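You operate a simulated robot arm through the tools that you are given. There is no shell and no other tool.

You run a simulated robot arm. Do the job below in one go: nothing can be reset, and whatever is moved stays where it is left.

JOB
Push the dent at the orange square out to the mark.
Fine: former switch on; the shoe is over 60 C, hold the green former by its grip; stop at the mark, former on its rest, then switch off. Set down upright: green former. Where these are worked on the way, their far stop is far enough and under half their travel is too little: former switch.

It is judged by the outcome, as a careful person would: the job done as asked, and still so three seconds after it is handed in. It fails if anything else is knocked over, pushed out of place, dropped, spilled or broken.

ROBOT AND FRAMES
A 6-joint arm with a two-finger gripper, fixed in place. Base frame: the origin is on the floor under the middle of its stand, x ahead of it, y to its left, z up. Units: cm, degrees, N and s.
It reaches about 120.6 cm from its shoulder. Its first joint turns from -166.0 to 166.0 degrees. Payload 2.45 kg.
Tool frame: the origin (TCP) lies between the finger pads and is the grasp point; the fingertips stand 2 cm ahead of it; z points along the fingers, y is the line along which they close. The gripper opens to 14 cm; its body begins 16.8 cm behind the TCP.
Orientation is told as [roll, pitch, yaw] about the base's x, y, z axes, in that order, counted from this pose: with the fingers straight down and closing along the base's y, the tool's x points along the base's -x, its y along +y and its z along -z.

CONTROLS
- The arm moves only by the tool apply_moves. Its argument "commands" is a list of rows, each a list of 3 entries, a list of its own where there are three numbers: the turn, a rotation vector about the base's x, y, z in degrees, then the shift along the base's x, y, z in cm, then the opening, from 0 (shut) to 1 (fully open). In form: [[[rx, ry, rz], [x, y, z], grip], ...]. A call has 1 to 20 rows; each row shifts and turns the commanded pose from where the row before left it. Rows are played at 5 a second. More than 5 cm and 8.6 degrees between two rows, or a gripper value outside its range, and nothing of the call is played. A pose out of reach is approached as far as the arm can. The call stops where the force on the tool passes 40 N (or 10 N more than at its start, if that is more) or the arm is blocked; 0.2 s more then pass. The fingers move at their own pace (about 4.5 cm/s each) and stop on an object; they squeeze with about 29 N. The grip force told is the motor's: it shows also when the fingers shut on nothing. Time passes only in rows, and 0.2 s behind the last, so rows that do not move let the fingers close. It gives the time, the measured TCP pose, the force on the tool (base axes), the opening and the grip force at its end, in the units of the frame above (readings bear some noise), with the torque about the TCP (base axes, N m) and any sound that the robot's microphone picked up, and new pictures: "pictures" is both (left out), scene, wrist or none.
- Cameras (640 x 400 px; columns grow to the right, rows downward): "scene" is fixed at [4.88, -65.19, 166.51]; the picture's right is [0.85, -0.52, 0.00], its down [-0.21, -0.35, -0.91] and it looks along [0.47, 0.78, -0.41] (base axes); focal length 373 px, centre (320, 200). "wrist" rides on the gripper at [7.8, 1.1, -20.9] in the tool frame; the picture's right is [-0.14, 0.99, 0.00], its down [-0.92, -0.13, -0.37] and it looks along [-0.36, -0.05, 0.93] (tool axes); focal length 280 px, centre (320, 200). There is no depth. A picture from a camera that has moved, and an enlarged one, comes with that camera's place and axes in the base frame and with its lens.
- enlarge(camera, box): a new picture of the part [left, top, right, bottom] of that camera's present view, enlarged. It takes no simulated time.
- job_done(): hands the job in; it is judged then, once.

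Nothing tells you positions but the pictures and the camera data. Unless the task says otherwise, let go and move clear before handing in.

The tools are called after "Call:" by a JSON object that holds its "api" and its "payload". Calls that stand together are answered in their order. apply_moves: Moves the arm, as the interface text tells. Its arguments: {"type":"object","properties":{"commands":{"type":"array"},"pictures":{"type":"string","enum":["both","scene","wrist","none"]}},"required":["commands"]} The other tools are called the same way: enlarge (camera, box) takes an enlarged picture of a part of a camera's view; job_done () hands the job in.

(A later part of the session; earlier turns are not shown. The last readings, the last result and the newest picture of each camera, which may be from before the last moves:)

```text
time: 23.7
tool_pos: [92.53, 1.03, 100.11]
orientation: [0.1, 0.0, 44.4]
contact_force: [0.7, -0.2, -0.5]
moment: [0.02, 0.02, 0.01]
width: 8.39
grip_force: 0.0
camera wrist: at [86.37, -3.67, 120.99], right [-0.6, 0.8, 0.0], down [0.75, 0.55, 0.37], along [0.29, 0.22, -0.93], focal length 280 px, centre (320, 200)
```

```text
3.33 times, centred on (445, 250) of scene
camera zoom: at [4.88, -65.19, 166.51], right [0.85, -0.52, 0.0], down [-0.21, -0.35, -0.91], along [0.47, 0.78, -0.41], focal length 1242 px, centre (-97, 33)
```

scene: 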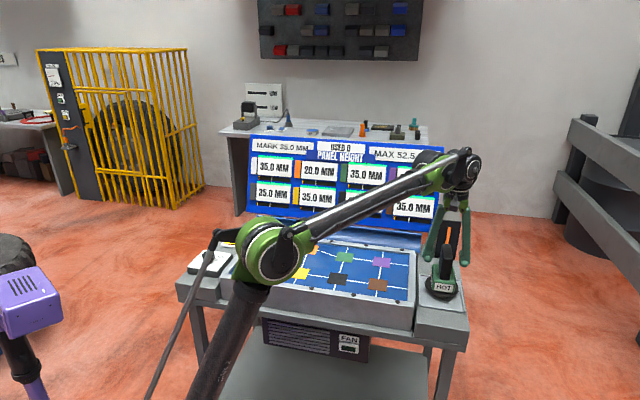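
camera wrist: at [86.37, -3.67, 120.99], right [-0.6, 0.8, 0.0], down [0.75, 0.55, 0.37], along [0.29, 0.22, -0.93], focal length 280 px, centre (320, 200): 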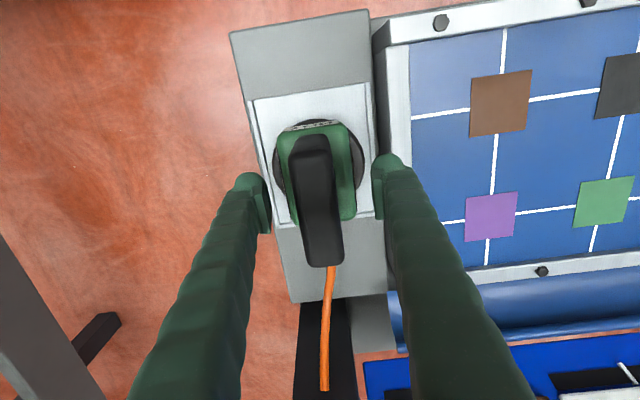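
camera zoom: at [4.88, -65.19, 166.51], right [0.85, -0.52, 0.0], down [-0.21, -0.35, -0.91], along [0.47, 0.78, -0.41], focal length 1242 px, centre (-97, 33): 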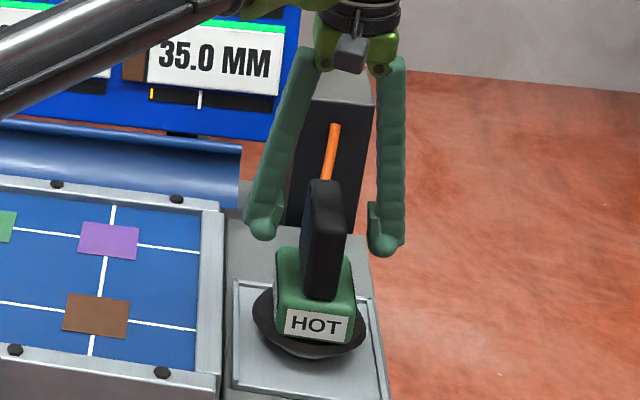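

The fingers are evenly placed on both sides of the grip, with the tips about 3 cm above the green body. I'll close on it.

Call:
{"api": "apply_moves", "payload": {"commands": [[[0, 0, 0], [0, 0, 0], 0.35], [[0, 0, 0], [0, 0, 0], 0.25], [[0, 0, 0], [0, 0, 0], 0.1], [[0, 0, 0], [0, 0, 0], 0.1], [[0, 0, 0], [0, 0, 0], 0.1], [[0, 0, 0], [0, 0, 0], 0.1]]}}

Call:
{"api": "enlarge", "payload": {"camera": "scene", "box": [400, 190, 490, 310]}}

```text
time: 25.1
tool_pos: [92.69, 0.98, 100.08]
orientation: [0.2, 0.0, 44.5]
contact_force: [2.5, -2.5, 2.6]
moment: [-0.17, -0.03, 0.0]
width: 3.11
grip_force: 29.2
camera wrist: at [86.37, -3.7, 121.02], right [-0.6, 0.8, 0.0], down [0.75, 0.55, 0.37], along [0.29, 0.22, -0.93], focal length 280 px, centre (320, 200)
```

scene: 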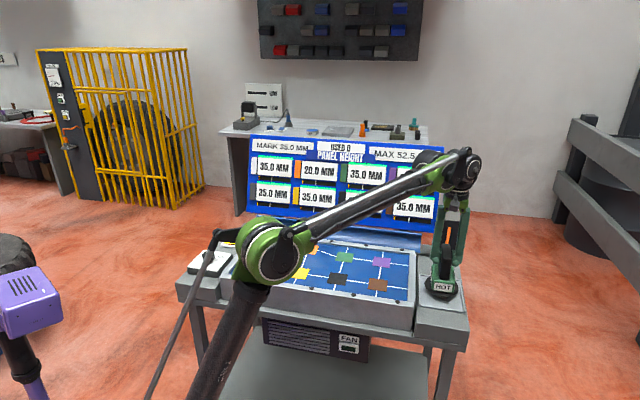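
wrist: 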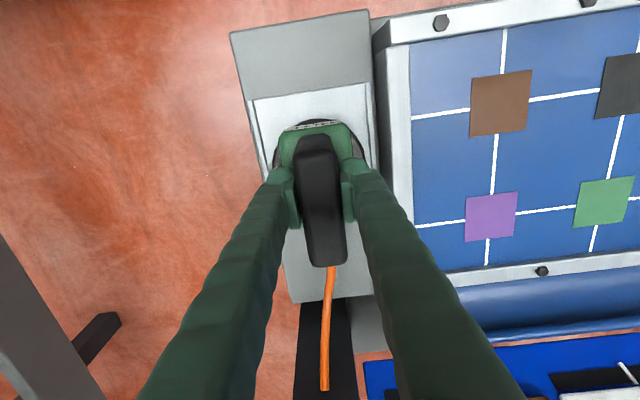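

```text
3.33 times, centred on (445, 250) of scene
camera zoom: at [4.88, -65.19, 166.51], right [0.85, -0.52, 0.0], down [-0.21, -0.35, -0.91], along [0.47, 0.78, -0.41], focal length 1242 px, centre (-97, 33)
```

zoom: 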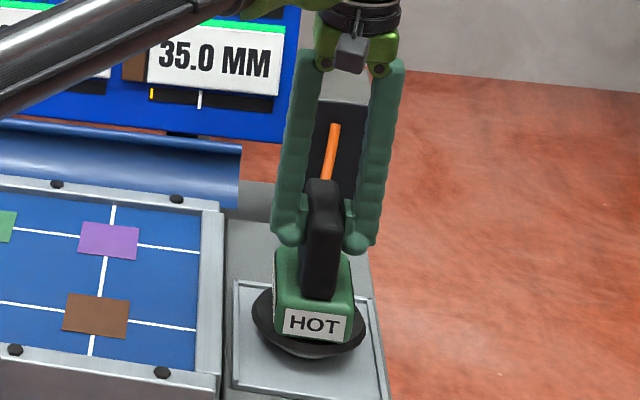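

The former is held at 3.1 cm across its grip and hasn't shifted on its rest. The resting pose to return to is TCP [92.6, 1.1, 100.1] at yaw 44.5. I'll lift it a little and check that it hangs steady.

Call:
{"api": "apply_moves", "payload": {"commands": [[[0, 0, 0], [0, 0, 0.5], 0.1], [[0, 0, 0], [0, 0, 1], 0.1], [[0, 0, 0], [0, 0, 1.5], 0.1], [[0, 0, 0], [0, 0, 0], 0.1]]}}

Call:
{"api": "enlarge", "payload": {"camera": "scene", "box": [400, 190, 490, 310]}}

Call:
{"api": "enlarge", "payload": {"camera": "scene", "box": [250, 300, 400, 390]}}

```text
time: 26.1
tool_pos: [92.71, 1.17, 103.26]
orientation: [0.3, 0.0, 44.6]
contact_force: [0.9, -0.6, -0.1]
moment: [0.04, 0.14, -0.01]
width: 3.11
grip_force: 25.8
camera wrist: at [86.4, -3.58, 124.05], right [-0.6, 0.8, 0.0], down [0.75, 0.55, 0.37], along [0.29, 0.22, -0.93], focal length 280 px, centre (320, 200)
```

scene: 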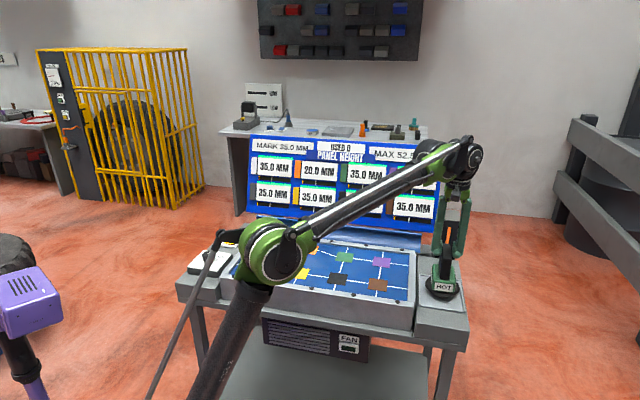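
wrist: 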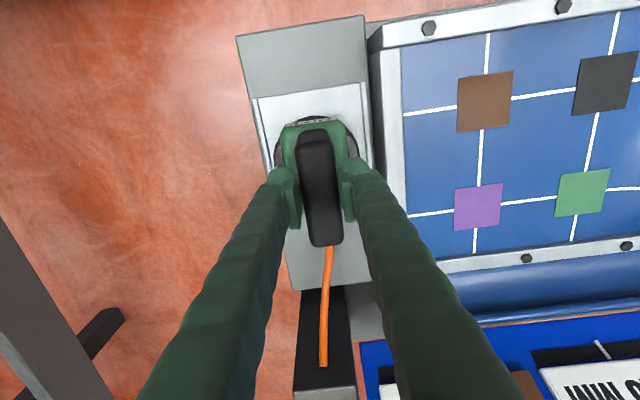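

```text
3.33 times, centred on (445, 250) of scene
camera zoom: at [4.88, -65.19, 166.51], right [0.85, -0.52, 0.0], down [-0.21, -0.35, -0.91], along [0.47, 0.78, -0.41], focal length 1242 px, centre (-97, 33)
```

zoom: 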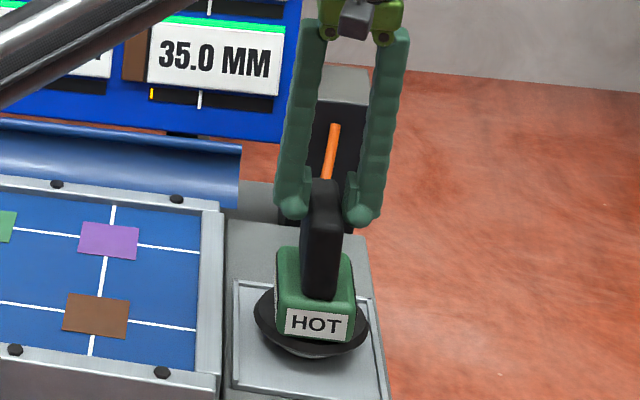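

```text
4.27 times, centred on (325, 345) of scene
camera zoom: at [4.88, -65.19, 166.51], right [0.85, -0.52, 0.0], down [-0.21, -0.35, -0.91], along [0.47, 0.78, -0.41], focal length 1590 px, centre (299, -419)
```

zoom: 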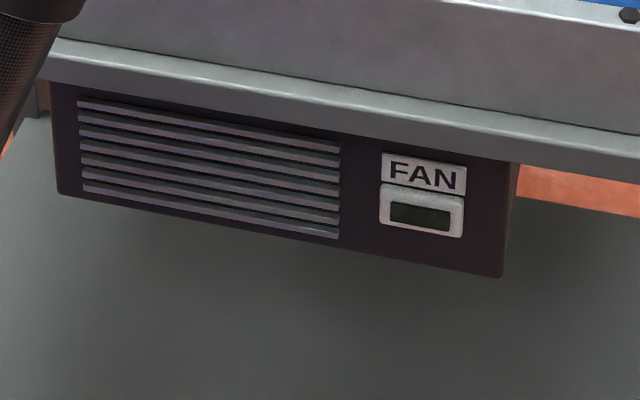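

The former did not rise: the fingers slid about 3 cm up the grip while it stayed upright on its rest, having moved by no more than a millimetre or two. I'll open slightly, go back down, and take a firmer hold with a fully shut command.

Call:
{"api": "apply_moves", "payload": {"commands": [[[0, 0, 0], [0, 0, 0], 0.4], [[0, 0, 0], [0, 0, 0], 0.4], [[0, 0, 0], [0, 0, -1.5], 0.4], [[0, 0, 0], [0, 0, -2], 0.4], [[0, 0, 0], [0, 0, 0], 0.4]], "pictures": "both"}}

Call:
{"api": "enlarge", "payload": {"camera": "wrist", "box": [230, 90, 410, 290]}}

Call:
{"api": "enlarge", "payload": {"camera": "scene", "box": [415, 200, 475, 310]}}

```text
time: 27.3
tool_pos: [92.67, 1.14, 99.63]
orientation: [0.2, 0.0, 44.5]
contact_force: [-0.4, -0.7, -0.2]
moment: [0.03, 0.02, 0.0]
width: 5.6
grip_force: 0.1
camera wrist: at [86.42, -3.66, 120.55], right [-0.6, 0.8, 0.0], down [0.75, 0.55, 0.37], along [0.29, 0.22, -0.93], focal length 280 px, centre (320, 200)
```

scene: 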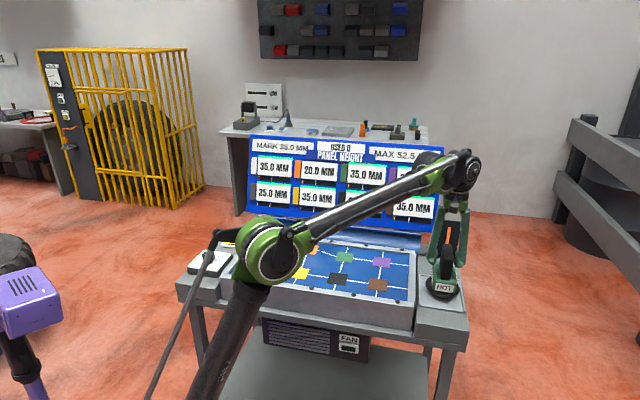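
wrist: 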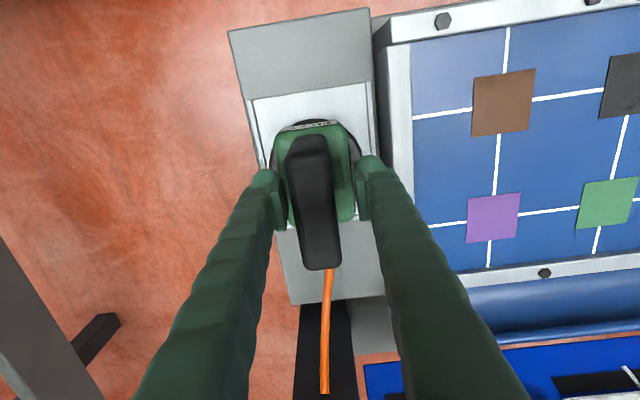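

```text
2.00 times, centred on (320, 190) of wrist
camera zoom: at [86.42, -3.66, 120.55], right [-0.6, 0.8, 0.0], down [0.75, 0.55, 0.37], along [0.29, 0.22, -0.93], focal length 561 px, centre (320, 220)
```

zoom: 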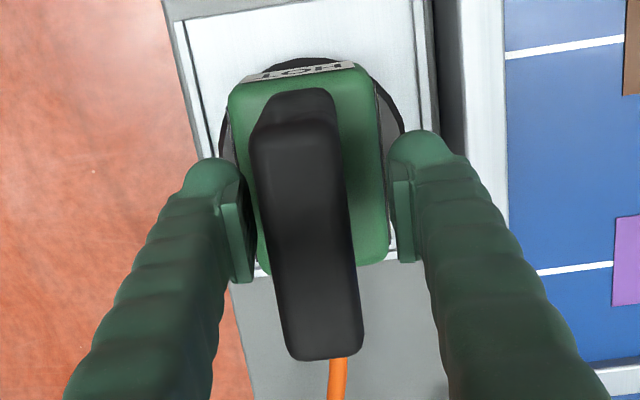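

```text
3.64 times, centred on (445, 255) of scene
camera zoom: at [4.88, -65.19, 166.51], right [0.85, -0.52, 0.0], down [-0.21, -0.35, -0.91], along [0.47, 0.78, -0.41], focal length 1355 px, centre (-134, 0)
```

zoom: 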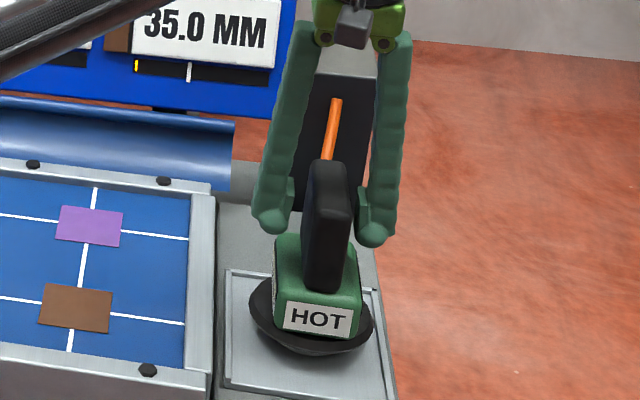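

The fingers are centred on the slab again. I'll close with a full shut command and read the grip force before lifting.

Call:
{"api": "apply_moves", "payload": {"commands": [[[0, 0, 0], [0, 0, 0], 0], [[0, 0, 0], [0, 0, 0], 0], [[0, 0, 0], [0, 0, 0], 0], [[0, 0, 0], [0, 0, 0], 0], [[0, 0, 0], [0, 0, 0], 0], [[0, 0, 0], [0, 0, 0], 0]], "pictures": "none"}}

```text
time: 28.7
tool_pos: [92.75, 1.1, 99.62]
orientation: [0.1, 0.0, 44.4]
contact_force: [1.7, -1.8, 0.1]
moment: [-0.12, -0.04, -0.03]
width: 3.12
grip_force: 28.4
```

The grip force is at its limit of about 29 N. I'll raise very gently to see how much load comes onto the tool.

Call:
{"api": "apply_moves", "payload": {"commands": [[[0, 0, 0], [0, 0, 0.2], 0], [[0, 0, 0], [0, 0, 0.2], 0]], "pictures": "none"}}

Call:
{"api": "apply_moves", "payload": {"commands": [[[0, 0, 0], [0, 0, 0.2], 0], [[0, 0, 0], [0, 0, 0.2], 0]], "pictures": "both"}}

Call:
{"api": "enlarge", "payload": {"camera": "scene", "box": [415, 200, 475, 310]}}

```text
time: 29.3
tool_pos: [92.73, 1.19, 100.06]
orientation: [0.2, -0.1, 44.4]
contact_force: [0.0, -0.1, -5.8]
moment: [-0.02, 0.03, -0.01]
width: 3.08
grip_force: 28.7
```

```text
time: 29.9
tool_pos: [92.66, 1.03, 100.31]
orientation: [0.3, 0.0, 44.5]
contact_force: [-0.5, -1.2, -7.2]
moment: [-0.03, 0.06, 0.0]
width: 3.11
grip_force: 28.7
camera wrist: at [86.45, -3.66, 121.34], right [-0.6, 0.8, 0.0], down [0.75, 0.55, 0.37], along [0.29, 0.22, -0.93], focal length 280 px, centre (320, 200)
```

scene: 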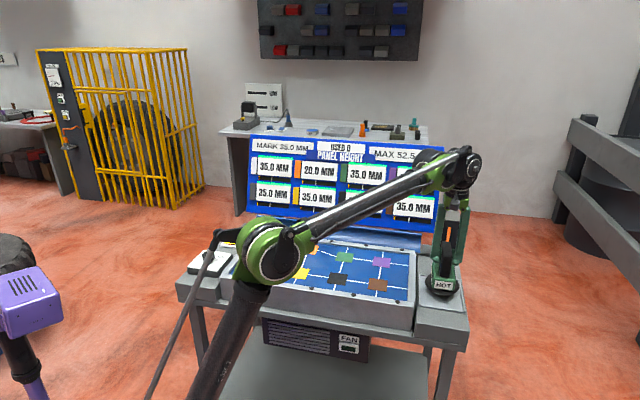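
wrist: 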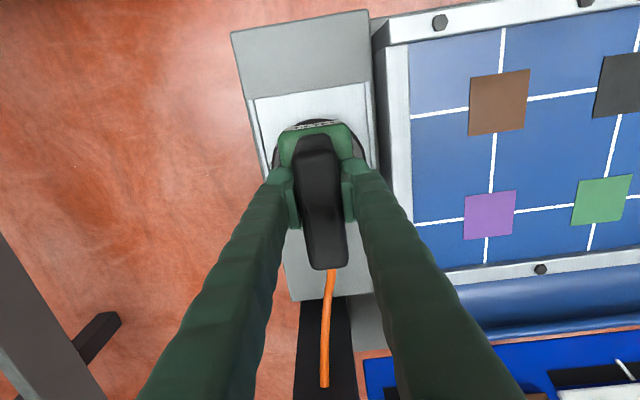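

```text
3.64 times, centred on (445, 255) of scene
camera zoom: at [4.88, -65.19, 166.51], right [0.85, -0.52, 0.0], down [-0.21, -0.35, -0.91], along [0.47, 0.78, -0.41], focal length 1355 px, centre (-134, 0)
```

zoom: 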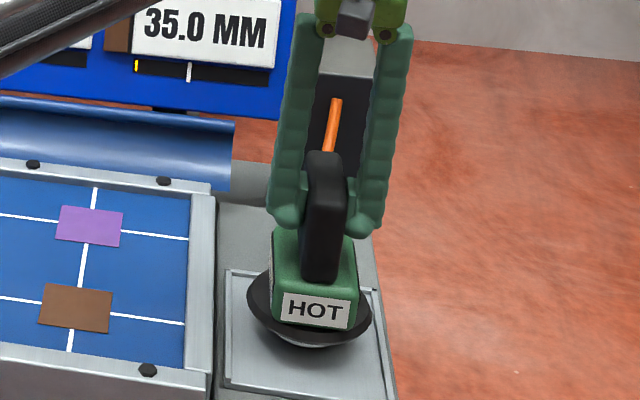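

Raised gently, the former comes up with the fingers, and about 7 N of weight hangs on the tool. The earlier slip came from lifting too quickly, so I'll keep all motion with it slow and smooth.

Call:
{"api": "apply_moves", "payload": {"commands": [[[0, 0, 0], [0, 0, 0.2], 0], [[0, 0, 0], [0, 0, 0.3], 0], [[0, 0, 0], [0, 0, 0.4], 0], [[0, 0, 0], [0, 0, 0.4], 0], [[0, 0, 0], [0, 0, 0.4], 0], [[0, 0, 0], [0, 0, 0.4], 0], [[0, 0, 0], [0, 0, 0.4], 0], [[0, 0, 0], [0, 0, 0.3], 0], [[0, 0, 0], [0, 0, 0.2], 0]]}}

Call:
{"api": "enlarge", "payload": {"camera": "scene", "box": [415, 190, 475, 300]}}

```text
time: 31.9
tool_pos: [92.75, 0.99, 103.41]
orientation: [0.2, 0.0, 44.6]
contact_force: [0.6, -0.3, -6.8]
moment: [-0.06, 0.04, 0.01]
width: 3.1
grip_force: 28.8
camera wrist: at [86.49, -3.66, 124.31], right [-0.6, 0.8, 0.0], down [0.75, 0.55, 0.37], along [0.29, 0.22, -0.93], focal length 280 px, centre (320, 200)
```

scene: 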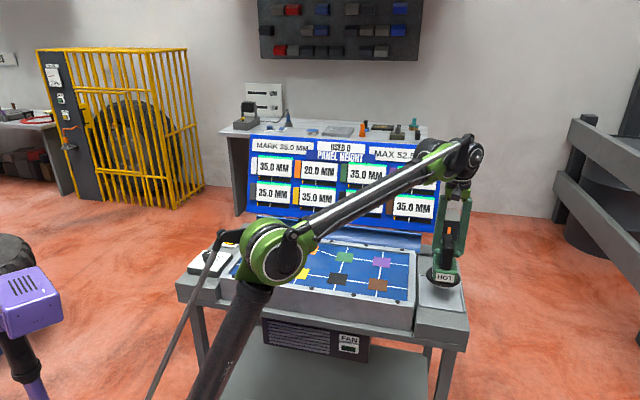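
wrist: 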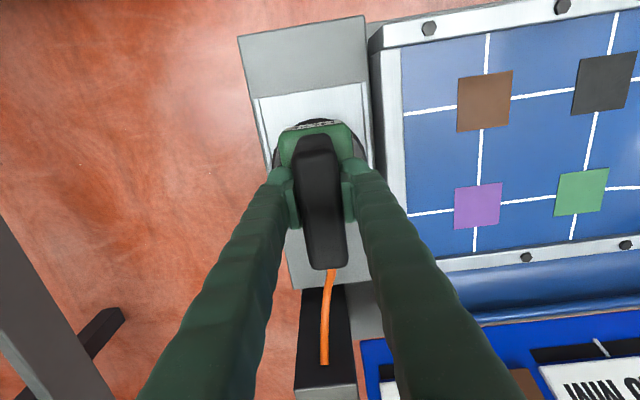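

```text
3.64 times, centred on (445, 245) of scene
camera zoom: at [4.88, -65.19, 166.51], right [0.85, -0.52, 0.0], down [-0.21, -0.35, -0.91], along [0.47, 0.78, -0.41], focal length 1355 px, centre (-134, 36)
```

zoom: 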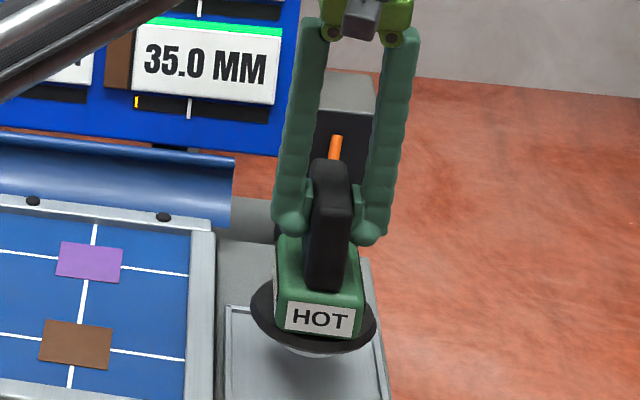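

The former hangs straight and steady with no slip in the fingers. I'll keep rising slowly to clear the panel.

Call:
{"api": "apply_moves", "payload": {"commands": [[[0, 0, 0], [0, 0, 0.2], 0], [[0, 0, 0], [0, 0, 0.3], 0], [[0, 0, 0], [0, 0, 0.4], 0], [[0, 0, 0], [0, 0, 0.5], 0], [[0, 0, 0], [0, 0, 0.5], 0], [[0, 0, 0], [0, 0, 0.5], 0], [[0, 0, 0], [0, 0, 0.5], 0], [[0, 0, 0], [0, 0, 0.5], 0], [[0, 0, 0], [0, 0, 0.5], 0], [[0, 0, 0], [0, 0, 0.5], 0], [[0, 0, 0], [0, 0, 0.5], 0], [[0, 0, 0], [0, 0, 0.5], 0], [[0, 0, 0], [0, 0, 0.5], 0], [[0, 0, 0], [0, 0, 0.5], 0], [[0, 0, 0], [0, 0, 0.5], 0], [[0, 0, 0], [0, 0, 0.5], 0], [[0, 0, 0], [0, 0, 0.5], 0], [[0, 0, 0], [0, 0, 0.5], 0], [[0, 0, 0], [0, 0, 0.3], 0], [[0, 0, 0], [0, 0, 0.2], 0]]}}

```text
time: 36.1
tool_pos: [92.78, 0.99, 112.4]
orientation: [0.2, 0.0, 44.5]
contact_force: [0.0, -0.3, -6.3]
moment: [-0.03, 0.02, 0.0]
width: 3.11
grip_force: 29.1
camera wrist: at [86.55, -3.65, 133.22], right [-0.6, 0.8, 0.0], down [0.75, 0.55, 0.37], along [0.29, 0.22, -0.93], focal length 280 px, centre (320, 200)
```

scene: 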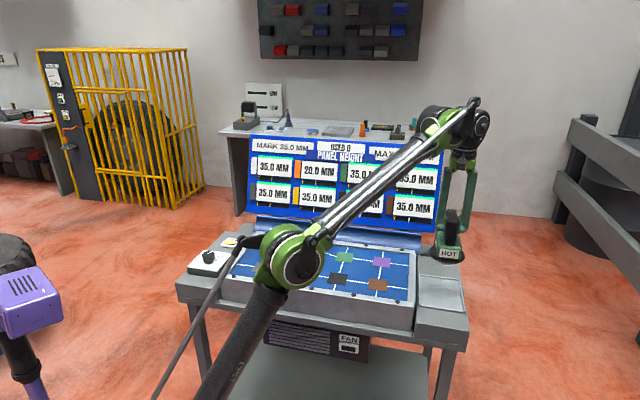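
wrist: 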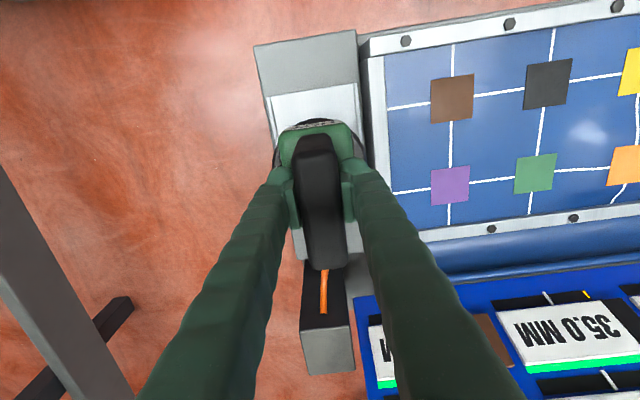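

The former hangs steady about 12 cm above its rest, and all heights are unchanged. I'll carry it slowly toward the orange square near [65.5, 43.2], rising as I go to keep well above the other squares.

Call:
{"api": "apply_moves", "payload": {"commands": [[[0, 0, 0], [-0.11, 0.17, 0.1], 0], [[0, 0, 0], [-0.22, 0.33, 0.2], 0], [[0, 0, 0], [-0.33, 0.5, 0.3], 0], [[0, 0, 0], [-0.44, 0.67, 0.4], 0], [[0, 0, 0], [-0.44, 0.67, 0.4], 0], [[0, 0, 0], [-0.44, 0.67, 0.4], 0], [[0, 0, 0], [-0.44, 0.67, 0.4], 0], [[0, 0, 0], [-0.44, 0.67, 0.4], 0], [[0, 0, 0], [-0.44, 0.67, 0.4], 0], [[0, 0, 0], [-0.44, 0.67, 0.4], 0], [[0, 0, 0], [-0.44, 0.67, 0.4], 0], [[0, 0, 0], [-0.44, 0.67, 0.4], 0], [[0, 0, 0], [-0.44, 0.67, 0.4], 0], [[0, 0, 0], [-0.44, 0.67, 0.4], 0], [[0, 0, 0], [-0.44, 0.67, 0.4], 0], [[0, 0, 0], [-0.44, 0.67, 0.4], 0], [[0, 0, 0], [-0.44, 0.67, 0.4], 0], [[0, 0, 0], [-0.44, 0.67, 0.4], 0], [[0, 0, 0], [-0.33, 0.5, 0.2], 0], [[0, 0, 0], [-0.22, 0.33, 0.1], 0]]}}

```text
time: 40.3
tool_pos: [84.98, 13.1, 119.26]
orientation: [0.1, 0.0, 44.5]
contact_force: [0.7, -0.8, -6.2]
moment: [-0.06, 0.03, 0.02]
width: 3.11
grip_force: 29.0
camera wrist: at [78.71, 8.25, 140.07], right [-0.6, 0.8, 0.0], down [0.75, 0.55, 0.37], along [0.29, 0.22, -0.93], focal length 280 px, centre (320, 200)
```

scene: 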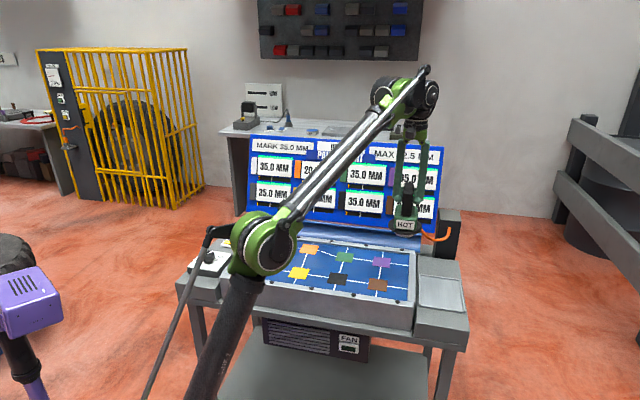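
wrist: 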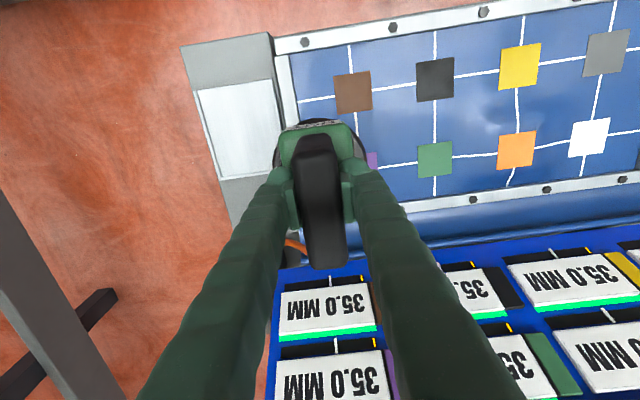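

The former is carried steadily, and the cord follows freely. The orange square now measures about [65.3, 43.0]; I'll continue toward it at this height.

Call:
{"api": "apply_moves", "payload": {"commands": [[[0, 0, 0], [-0.165, 0.25, 0], 0], [[0, 0, 0], [-0.33, 0.5, 0], 0], [[0, 0, 0], [-0.494, 0.75, 0], 0], [[0, 0, 0], [-0.549, 0.835, 0], 0], [[0, 0, 0], [-0.549, 0.835, 0], 0], [[0, 0, 0], [-0.549, 0.835, 0], 0], [[0, 0, 0], [-0.549, 0.835, 0], 0], [[0, 0, 0], [-0.549, 0.835, 0], 0], [[0, 0, 0], [-0.549, 0.835, 0], 0], [[0, 0, 0], [-0.549, 0.835, 0], 0], [[0, 0, 0], [-0.549, 0.835, 0], 0], [[0, 0, 0], [-0.549, 0.835, 0], 0], [[0, 0, 0], [-0.549, 0.835, 0], 0], [[0, 0, 0], [-0.549, 0.835, 0], 0], [[0, 0, 0], [-0.549, 0.835, 0], 0], [[0, 0, 0], [-0.549, 0.835, 0], 0], [[0, 0, 0], [-0.549, 0.835, 0], 0], [[0, 0, 0], [-0.494, 0.75, 0], 0], [[0, 0, 0], [-0.33, 0.5, 0], 0], [[0, 0, 0], [-0.165, 0.25, 0], 0]]}}

Call:
{"api": "apply_moves", "payload": {"commands": [[[0, 0, 0], [-0.165, 0.25, 0], 0], [[0, 0, 0], [-0.33, 0.5, 0], 0], [[0, 0, 0], [-0.494, 0.75, 0], 0], [[0, 0, 0], [-0.549, 0.835, 0], 0], [[0, 0, 0], [-0.549, 0.835, 0], 0], [[0, 0, 0], [-0.549, 0.835, 0], 0], [[0, 0, 0], [-0.549, 0.835, 0], 0], [[0, 0, 0], [-0.549, 0.835, 0], 0], [[0, 0, 0], [-0.549, 0.835, 0], 0], [[0, 0, 0], [-0.549, 0.835, 0], 0], [[0, 0, 0], [-0.549, 0.835, 0], 0], [[0, 0, 0], [-0.549, 0.835, 0], 0], [[0, 0, 0], [-0.549, 0.835, 0], 0], [[0, 0, 0], [-0.549, 0.835, 0], 0], [[0, 0, 0], [-0.494, 0.75, 0], 0], [[0, 0, 0], [-0.33, 0.5, 0], 0], [[0, 0, 0], [-0.165, 0.25, 0], 0]]}}

```text
time: 44.5
tool_pos: [75.26, 27.55, 119.26]
orientation: [0.2, 0.0, 44.5]
contact_force: [-1.0, -0.6, -6.0]
moment: [0.0, 0.06, -0.02]
width: 3.11
grip_force: 28.4
camera wrist: at [68.97, 22.78, 140.13], right [-0.6, 0.8, 0.0], down [0.75, 0.55, 0.37], along [0.29, 0.22, -0.93], focal length 280 px, centre (320, 200)
```

scene: 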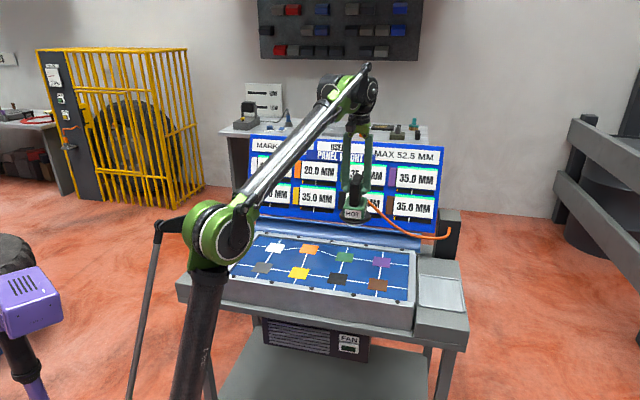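
wrist: 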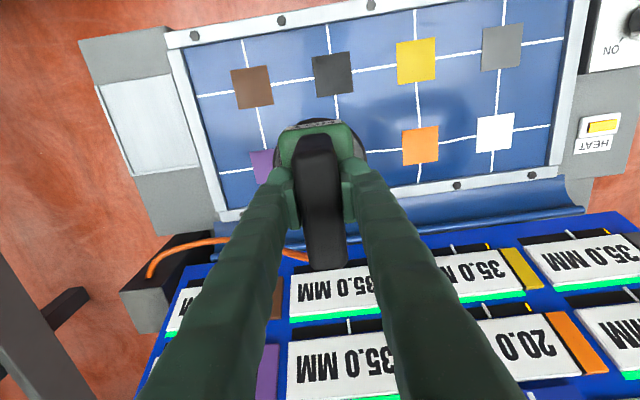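

```text
time: 48.1
tool_pos: [67.23, 39.7, 119.25]
orientation: [0.1, 0.0, 44.5]
contact_force: [0.1, -0.2, -6.2]
moment: [-0.02, 0.05, -0.02]
width: 3.15
grip_force: 29.2
camera wrist: at [60.95, 34.96, 140.17], right [-0.6, 0.8, 0.0], down [0.75, 0.55, 0.37], along [0.29, 0.22, -0.93], focal length 280 px, centre (320, 200)
```

scene: 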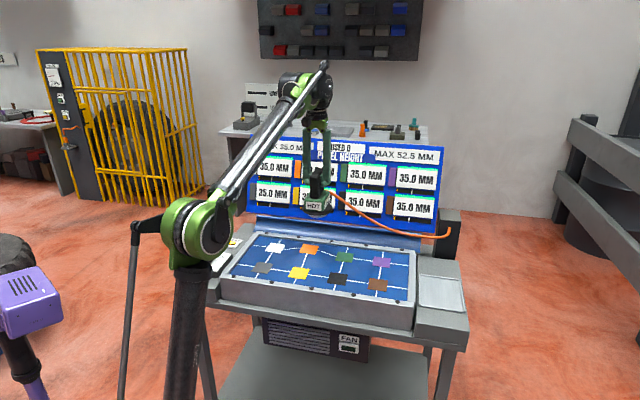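
wrist: 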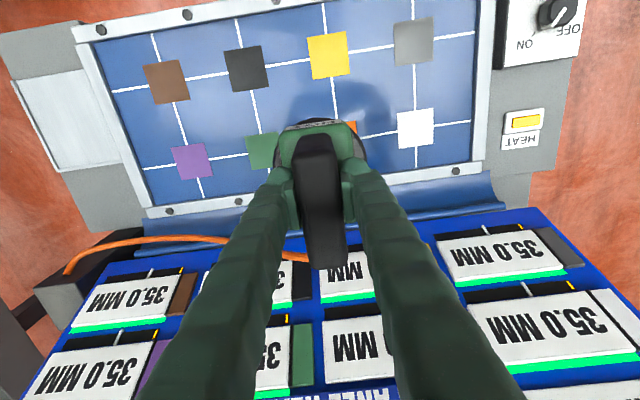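

The former is close to the orange square, but the gripper now hides the orange readout from the scene camera. I'll enlarge the view to see what can still be read.

Call:
{"api": "enlarge", "payload": {"camera": "scene", "box": [250, 60, 390, 280]}}

Call:
{"api": "enlarge", "payload": {"camera": "scene", "box": [270, 130, 370, 220]}}

Call:
{"api": "enlarge", "payload": {"camera": "wrist", "box": [270, 220, 450, 400]}}

```text
1.82 times, centred on (320, 170) of scene
camera zoom: at [4.88, -65.19, 166.51], right [0.85, -0.52, 0.0], down [-0.21, -0.35, -0.91], along [0.47, 0.78, -0.41], focal length 678 px, centre (320, 254)
```

zoom: 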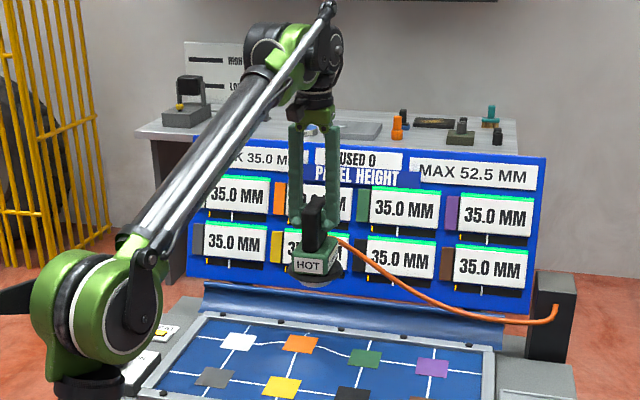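

```text
4.44 times, centred on (320, 175) of scene
camera zoom: at [4.88, -65.19, 166.51], right [0.85, -0.52, 0.0], down [-0.21, -0.35, -0.91], along [0.47, 0.78, -0.41], focal length 1656 px, centre (320, 311)
```

zoom: 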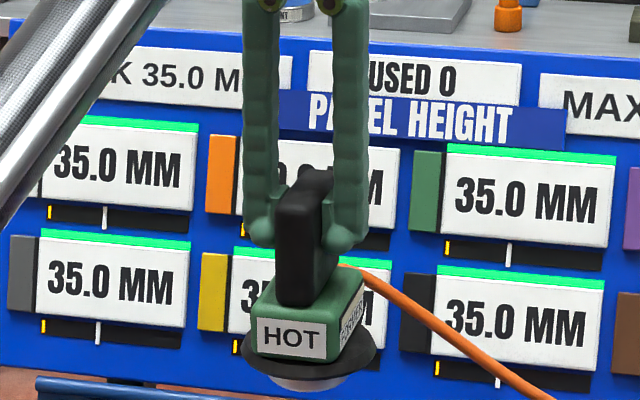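

```text
2.22 times, centred on (360, 310) of wrist
camera zoom: at [60.95, 34.96, 140.17], right [-0.6, 0.8, 0.0], down [0.75, 0.55, 0.37], along [0.29, 0.22, -0.93], focal length 623 px, centre (231, -44)
```

zoom: 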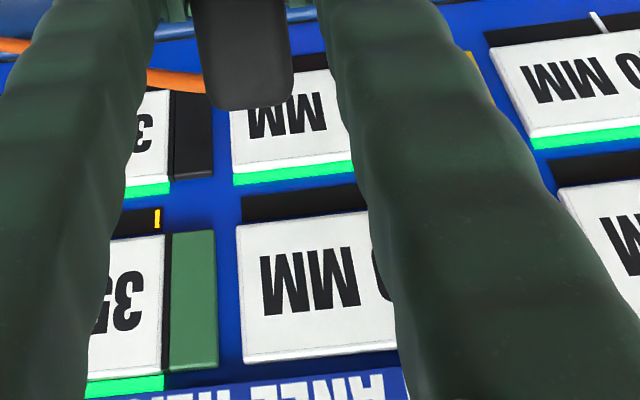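

Part of the orange readout and its top strip can be seen between and beside the fingers; that strip is green on the panels at the mark. I'll move the last 4 cm over the square, then start down slowly.

Call:
{"api": "apply_moves", "payload": {"commands": [[[0, 0, 0], [-0.13, 0.23, 0], 0], [[0, 0, 0], [-0.25, 0.45, 0], 0], [[0, 0, 0], [-0.35, 0.64, 0], 0], [[0, 0, 0], [-0.37, 0.66, 0], 0], [[0, 0, 0], [-0.35, 0.64, 0], 0], [[0, 0, 0], [-0.25, 0.45, 0], 0], [[0, 0, 0], [-0.13, 0.23, 0], 0], [[0, 0, 0], [0, 0, -0.2], 0], [[0, 0, 0], [0, 0, -0.4], 0], [[0, 0, 0], [0, 0, -0.5], 0], [[0, 0, 0], [0, 0, -0.5], 0], [[0, 0, 0], [0, 0, -0.5], 0], [[0, 0, 0], [0, 0, -0.5], 0], [[0, 0, 0], [0, 0, -0.5], 0], [[0, 0, 0], [0, 0, -0.5], 0], [[0, 0, 0], [0, 0, -0.5], 0], [[0, 0, 0], [0, 0, -0.5], 0], [[0, 0, 0], [0, 0, -0.5], 0], [[0, 0, 0], [0, 0, -0.4], 0], [[0, 0, 0], [0, 0, -0.2], 0]]}}

Call:
{"api": "enlarge", "payload": {"camera": "scene", "box": [260, 130, 380, 270]}}

```text
time: 52.3
tool_pos: [65.45, 42.97, 113.48]
orientation: [0.2, -0.1, 44.5]
contact_force: [1.0, 0.2, -6.6]
moment: [-0.04, 0.05, -0.03]
width: 3.1
grip_force: 29.4
camera wrist: at [59.13, 38.3, 134.39], right [-0.6, 0.8, 0.0], down [0.75, 0.55, 0.37], along [0.29, 0.22, -0.93], focal length 280 px, centre (320, 200)
```

scene: 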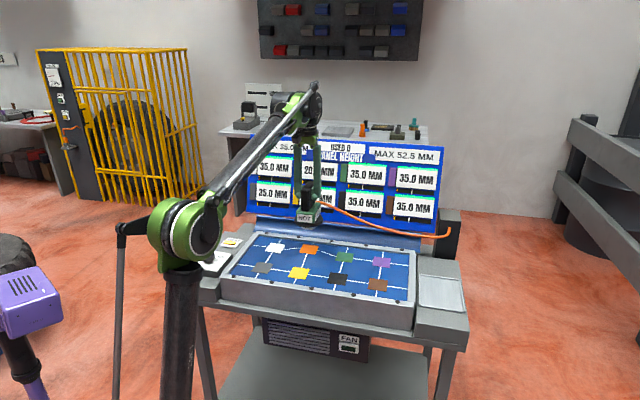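
wrist: 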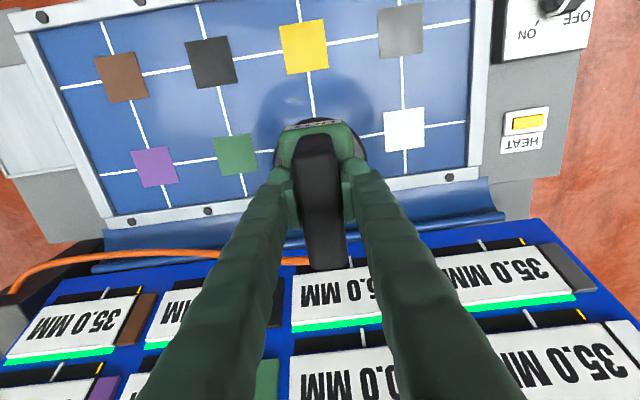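

```text
2.86 times, centred on (320, 200) of scene
camera zoom: at [4.88, -65.19, 166.51], right [0.85, -0.52, 0.0], down [-0.21, -0.35, -0.91], along [0.47, 0.78, -0.41], focal length 1065 px, centre (320, 200)
```

zoom: 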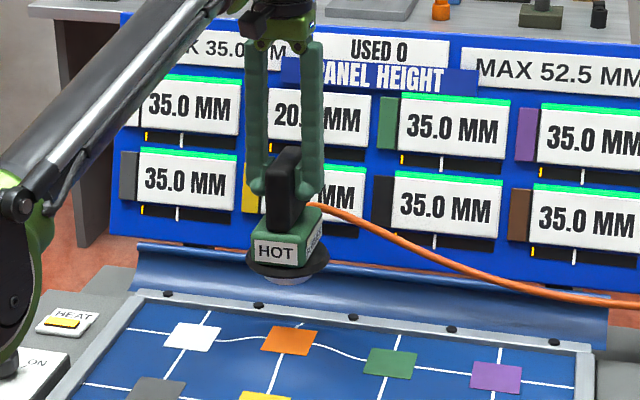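

Through the finger gap I can read "20." on the orange readout, and the shoe hangs over the square. I'll keep lowering in small stages.

Call:
{"api": "apply_moves", "payload": {"commands": [[[0, 0, 0], [0, 0, -0.2], 0], [[0, 0, 0], [0, 0, -0.4], 0], [[0, 0, 0], [0, 0, -0.4], 0], [[0, 0, 0], [0, 0, -0.4], 0], [[0, 0, 0], [0, 0, -0.4], 0], [[0, 0, 0], [0, 0, -0.4], 0], [[0, 0, 0], [0, 0, -0.4], 0], [[0, 0, 0], [0, 0, -0.4], 0], [[0, 0, 0], [0, 0, -0.4], 0], [[0, 0, 0], [0, 0, -0.4], 0], [[0, 0, 0], [0, 0, -0.4], 0], [[0, 0, 0], [0, 0, -0.2], 0]]}}

Call:
{"api": "enlarge", "payload": {"camera": "scene", "box": [260, 130, 380, 270]}}

Call:
{"api": "enlarge", "payload": {"camera": "scene", "box": [270, 200, 350, 270]}}

```text
time: 54.9
tool_pos: [65.41, 43.0, 109.13]
orientation: [0.2, -0.1, 44.5]
contact_force: [0.7, 0.3, -6.3]
moment: [-0.04, 0.03, -0.01]
width: 3.09
grip_force: 28.9
camera wrist: at [59.12, 38.27, 130.05], right [-0.6, 0.8, 0.0], down [0.75, 0.55, 0.37], along [0.29, 0.22, -0.93], focal length 280 px, centre (320, 200)
```

scene: 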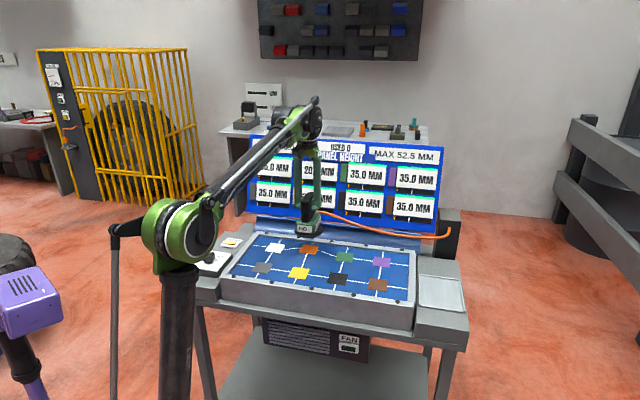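
wrist: 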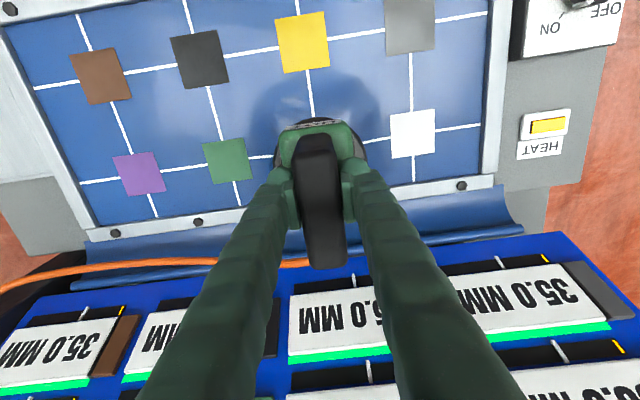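

```text
2.86 times, centred on (320, 200) of scene
camera zoom: at [4.88, -65.19, 166.51], right [0.85, -0.52, 0.0], down [-0.21, -0.35, -0.91], along [0.47, 0.78, -0.41], focal length 1065 px, centre (320, 200)
```

zoom: 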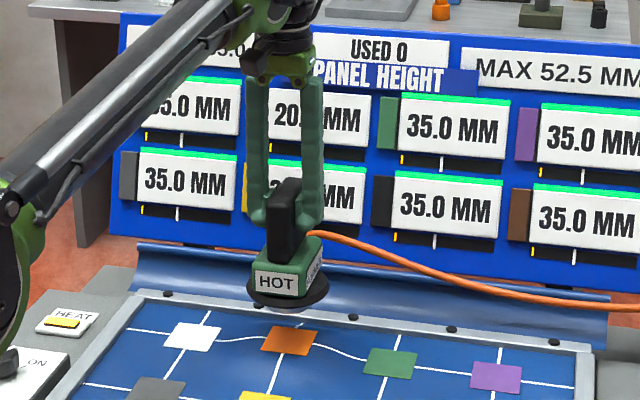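

```text
5.71 times, centred on (310, 235) of scene
camera zoom: at [4.88, -65.19, 166.51], right [0.85, -0.52, 0.0], down [-0.21, -0.35, -0.91], along [0.47, 0.78, -0.41], focal length 2129 px, centre (377, 0)
```

zoom: 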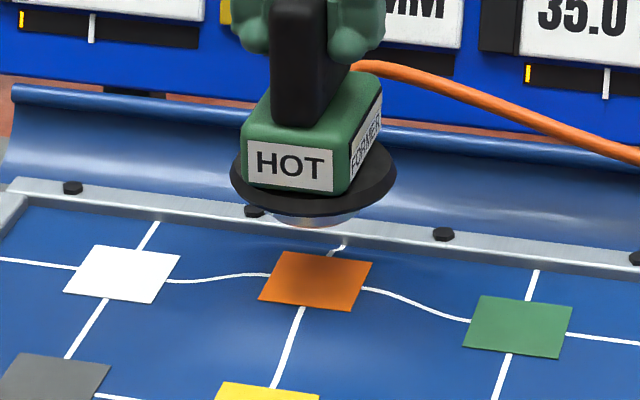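

The curved lines around the orange square show it standing about 1.5 cm higher than its neighbours, so the dent sticks up toward us and is to be pressed down; nothing has changed on the display yet. I'll lower to just above contact, then go in very small steps while watching the force.

Call:
{"api": "apply_moves", "payload": {"commands": [[[0, 0, 0], [0, 0, -0.2], 0], [[0, 0, 0], [0, 0, -0.4], 0], [[0, 0, 0], [0, 0, -0.4], 0], [[0, 0, 0], [0, 0, -0.4], 0], [[0, 0, 0], [0, 0, -0.4], 0], [[0, 0, 0], [0, 0, -0.4], 0], [[0, 0, 0], [0, 0, -0.4], 0], [[0, 0, 0], [0, 0, -0.4], 0], [[0, 0, 0], [0, 0, -0.3], 0], [[0, 0, 0], [0, 0, -0.2], 0]]}}

Call:
{"api": "enlarge", "payload": {"camera": "scene", "box": [260, 130, 380, 270]}}

Call:
{"api": "enlarge", "payload": {"camera": "scene", "box": [270, 200, 350, 270]}}

```text
time: 57.1
tool_pos: [65.41, 43.04, 105.56]
orientation: [0.2, 0.0, 44.4]
contact_force: [0.2, 0.1, -5.8]
moment: [-0.02, 0.03, 0.01]
width: 3.11
grip_force: 29.5
camera wrist: at [59.13, 38.26, 126.54], right [-0.6, 0.8, 0.0], down [0.75, 0.55, 0.37], along [0.29, 0.22, -0.93], focal length 280 px, centre (320, 200)
```

scene: 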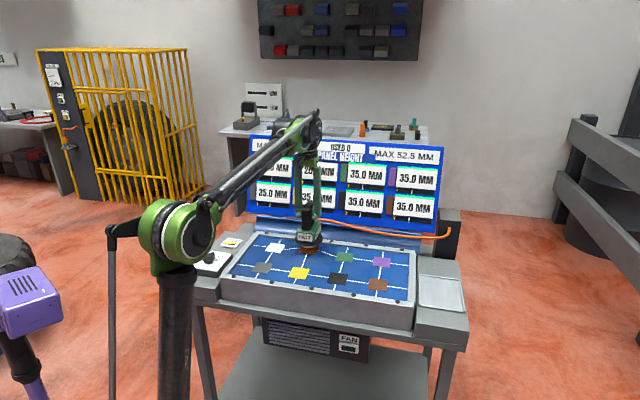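
wrist: 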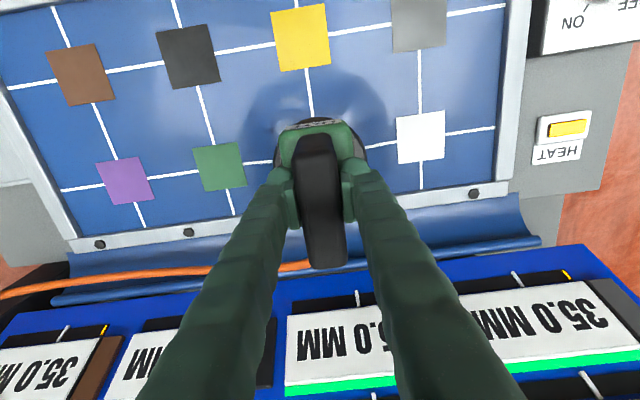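

```text
2.86 times, centred on (320, 200) of scene
camera zoom: at [4.88, -65.19, 166.51], right [0.85, -0.52, 0.0], down [-0.21, -0.35, -0.91], along [0.47, 0.78, -0.41], focal length 1065 px, centre (320, 200)
```

zoom: 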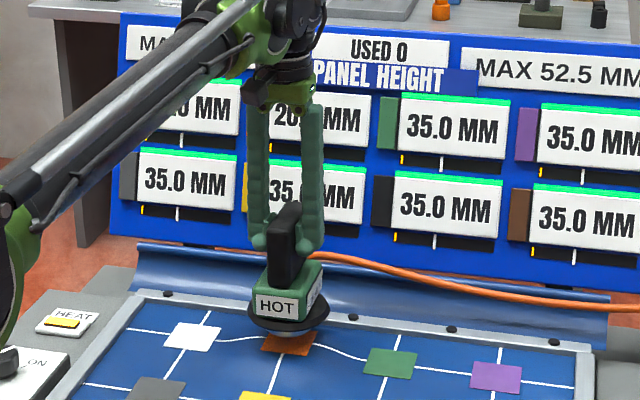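

```text
5.71 times, centred on (310, 235) of scene
camera zoom: at [4.88, -65.19, 166.51], right [0.85, -0.52, 0.0], down [-0.21, -0.35, -0.91], along [0.47, 0.78, -0.41], focal length 2129 px, centre (377, 0)
```

zoom: 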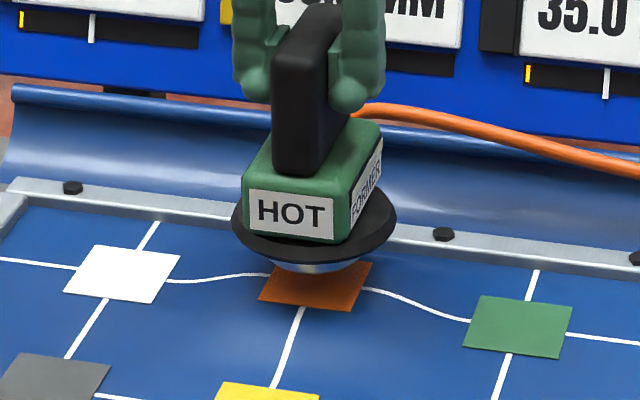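

The shoe is centred over the orange square with a small gap left, and "20" still shows in the finger gap. I'll creep down.

Call:
{"api": "apply_moves", "payload": {"commands": [[[0, 0, 0], [0, 0, -0.15], 0], [[0, 0, 0], [0, 0, -0.15], 0], [[0, 0, 0], [0, 0, -0.15], 0], [[0, 0, 0], [0, 0, -0.15], 0]], "pictures": "scene"}}

Call:
{"api": "enlarge", "payload": {"camera": "scene", "box": [270, 150, 350, 270]}}

```text
time: 58.1
tool_pos: [65.36, 43.07, 105.03]
orientation: [0.2, 0.0, 44.6]
contact_force: [1.0, -0.4, -7.5]
moment: [-0.03, 0.05, 0.0]
width: 3.11
grip_force: 29.4
```

scene: 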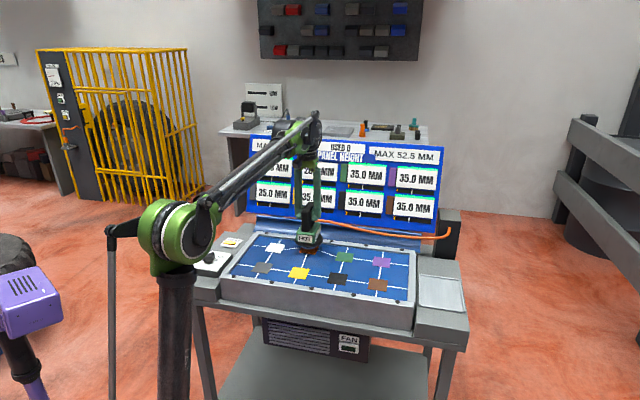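

```text
3.33 times, centred on (310, 210) of scene
camera zoom: at [4.88, -65.19, 166.51], right [0.85, -0.52, 0.0], down [-0.21, -0.35, -0.91], along [0.47, 0.78, -0.41], focal length 1242 px, centre (353, 167)
```

zoom: 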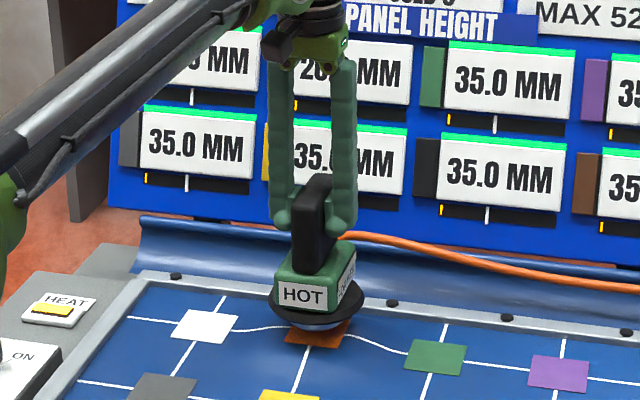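

There is no contact yet, and the force is unchanged. I'll creep on.

Call:
{"api": "apply_moves", "payload": {"commands": [[[0, 0, 0], [0, 0, -0.15], 0], [[0, 0, 0], [0, 0, -0.15], 0], [[0, 0, 0], [0, 0, -0.15], 0], [[0, 0, 0], [0, 0, -0.15], 0]], "pictures": "scene"}}

Call:
{"api": "enlarge", "payload": {"camera": "scene", "box": [270, 150, 350, 270]}}

Call:
{"api": "enlarge", "payload": {"camera": "scene", "box": [290, 220, 340, 260]}}

```text
time: 59.1
tool_pos: [65.29, 43.06, 104.45]
orientation: [0.2, 0.0, 44.5]
contact_force: [-0.3, -0.8, -6.9]
moment: [-0.02, 0.04, -0.01]
width: 3.09
grip_force: 28.4
```

scene: 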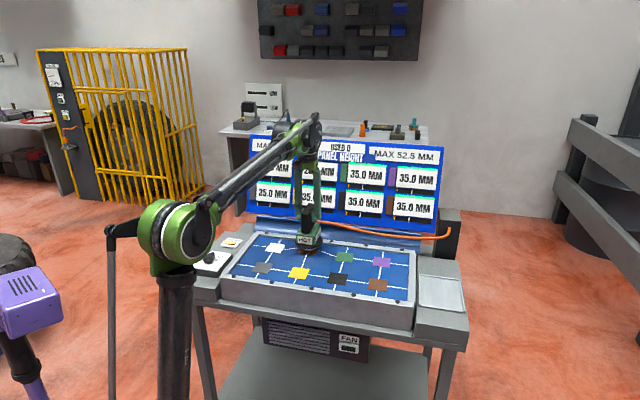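

```text
3.33 times, centred on (310, 210) of scene
camera zoom: at [4.88, -65.19, 166.51], right [0.85, -0.52, 0.0], down [-0.21, -0.35, -0.91], along [0.47, 0.78, -0.41], focal length 1242 px, centre (353, 167)
```

zoom: 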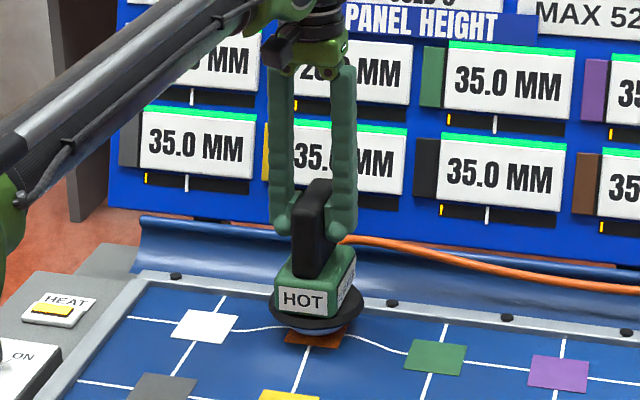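

```text
10.00 times, centred on (315, 240) of scene
camera zoom: at [4.88, -65.19, 166.51], right [0.85, -0.52, 0.0], down [-0.21, -0.35, -0.91], along [0.47, 0.78, -0.41], focal length 3726 px, centre (370, -200)
```

zoom: 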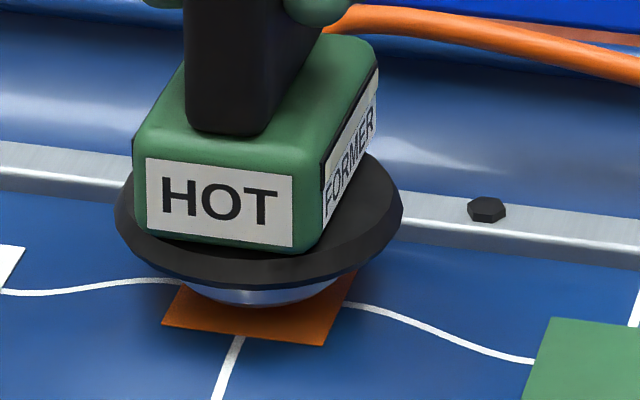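

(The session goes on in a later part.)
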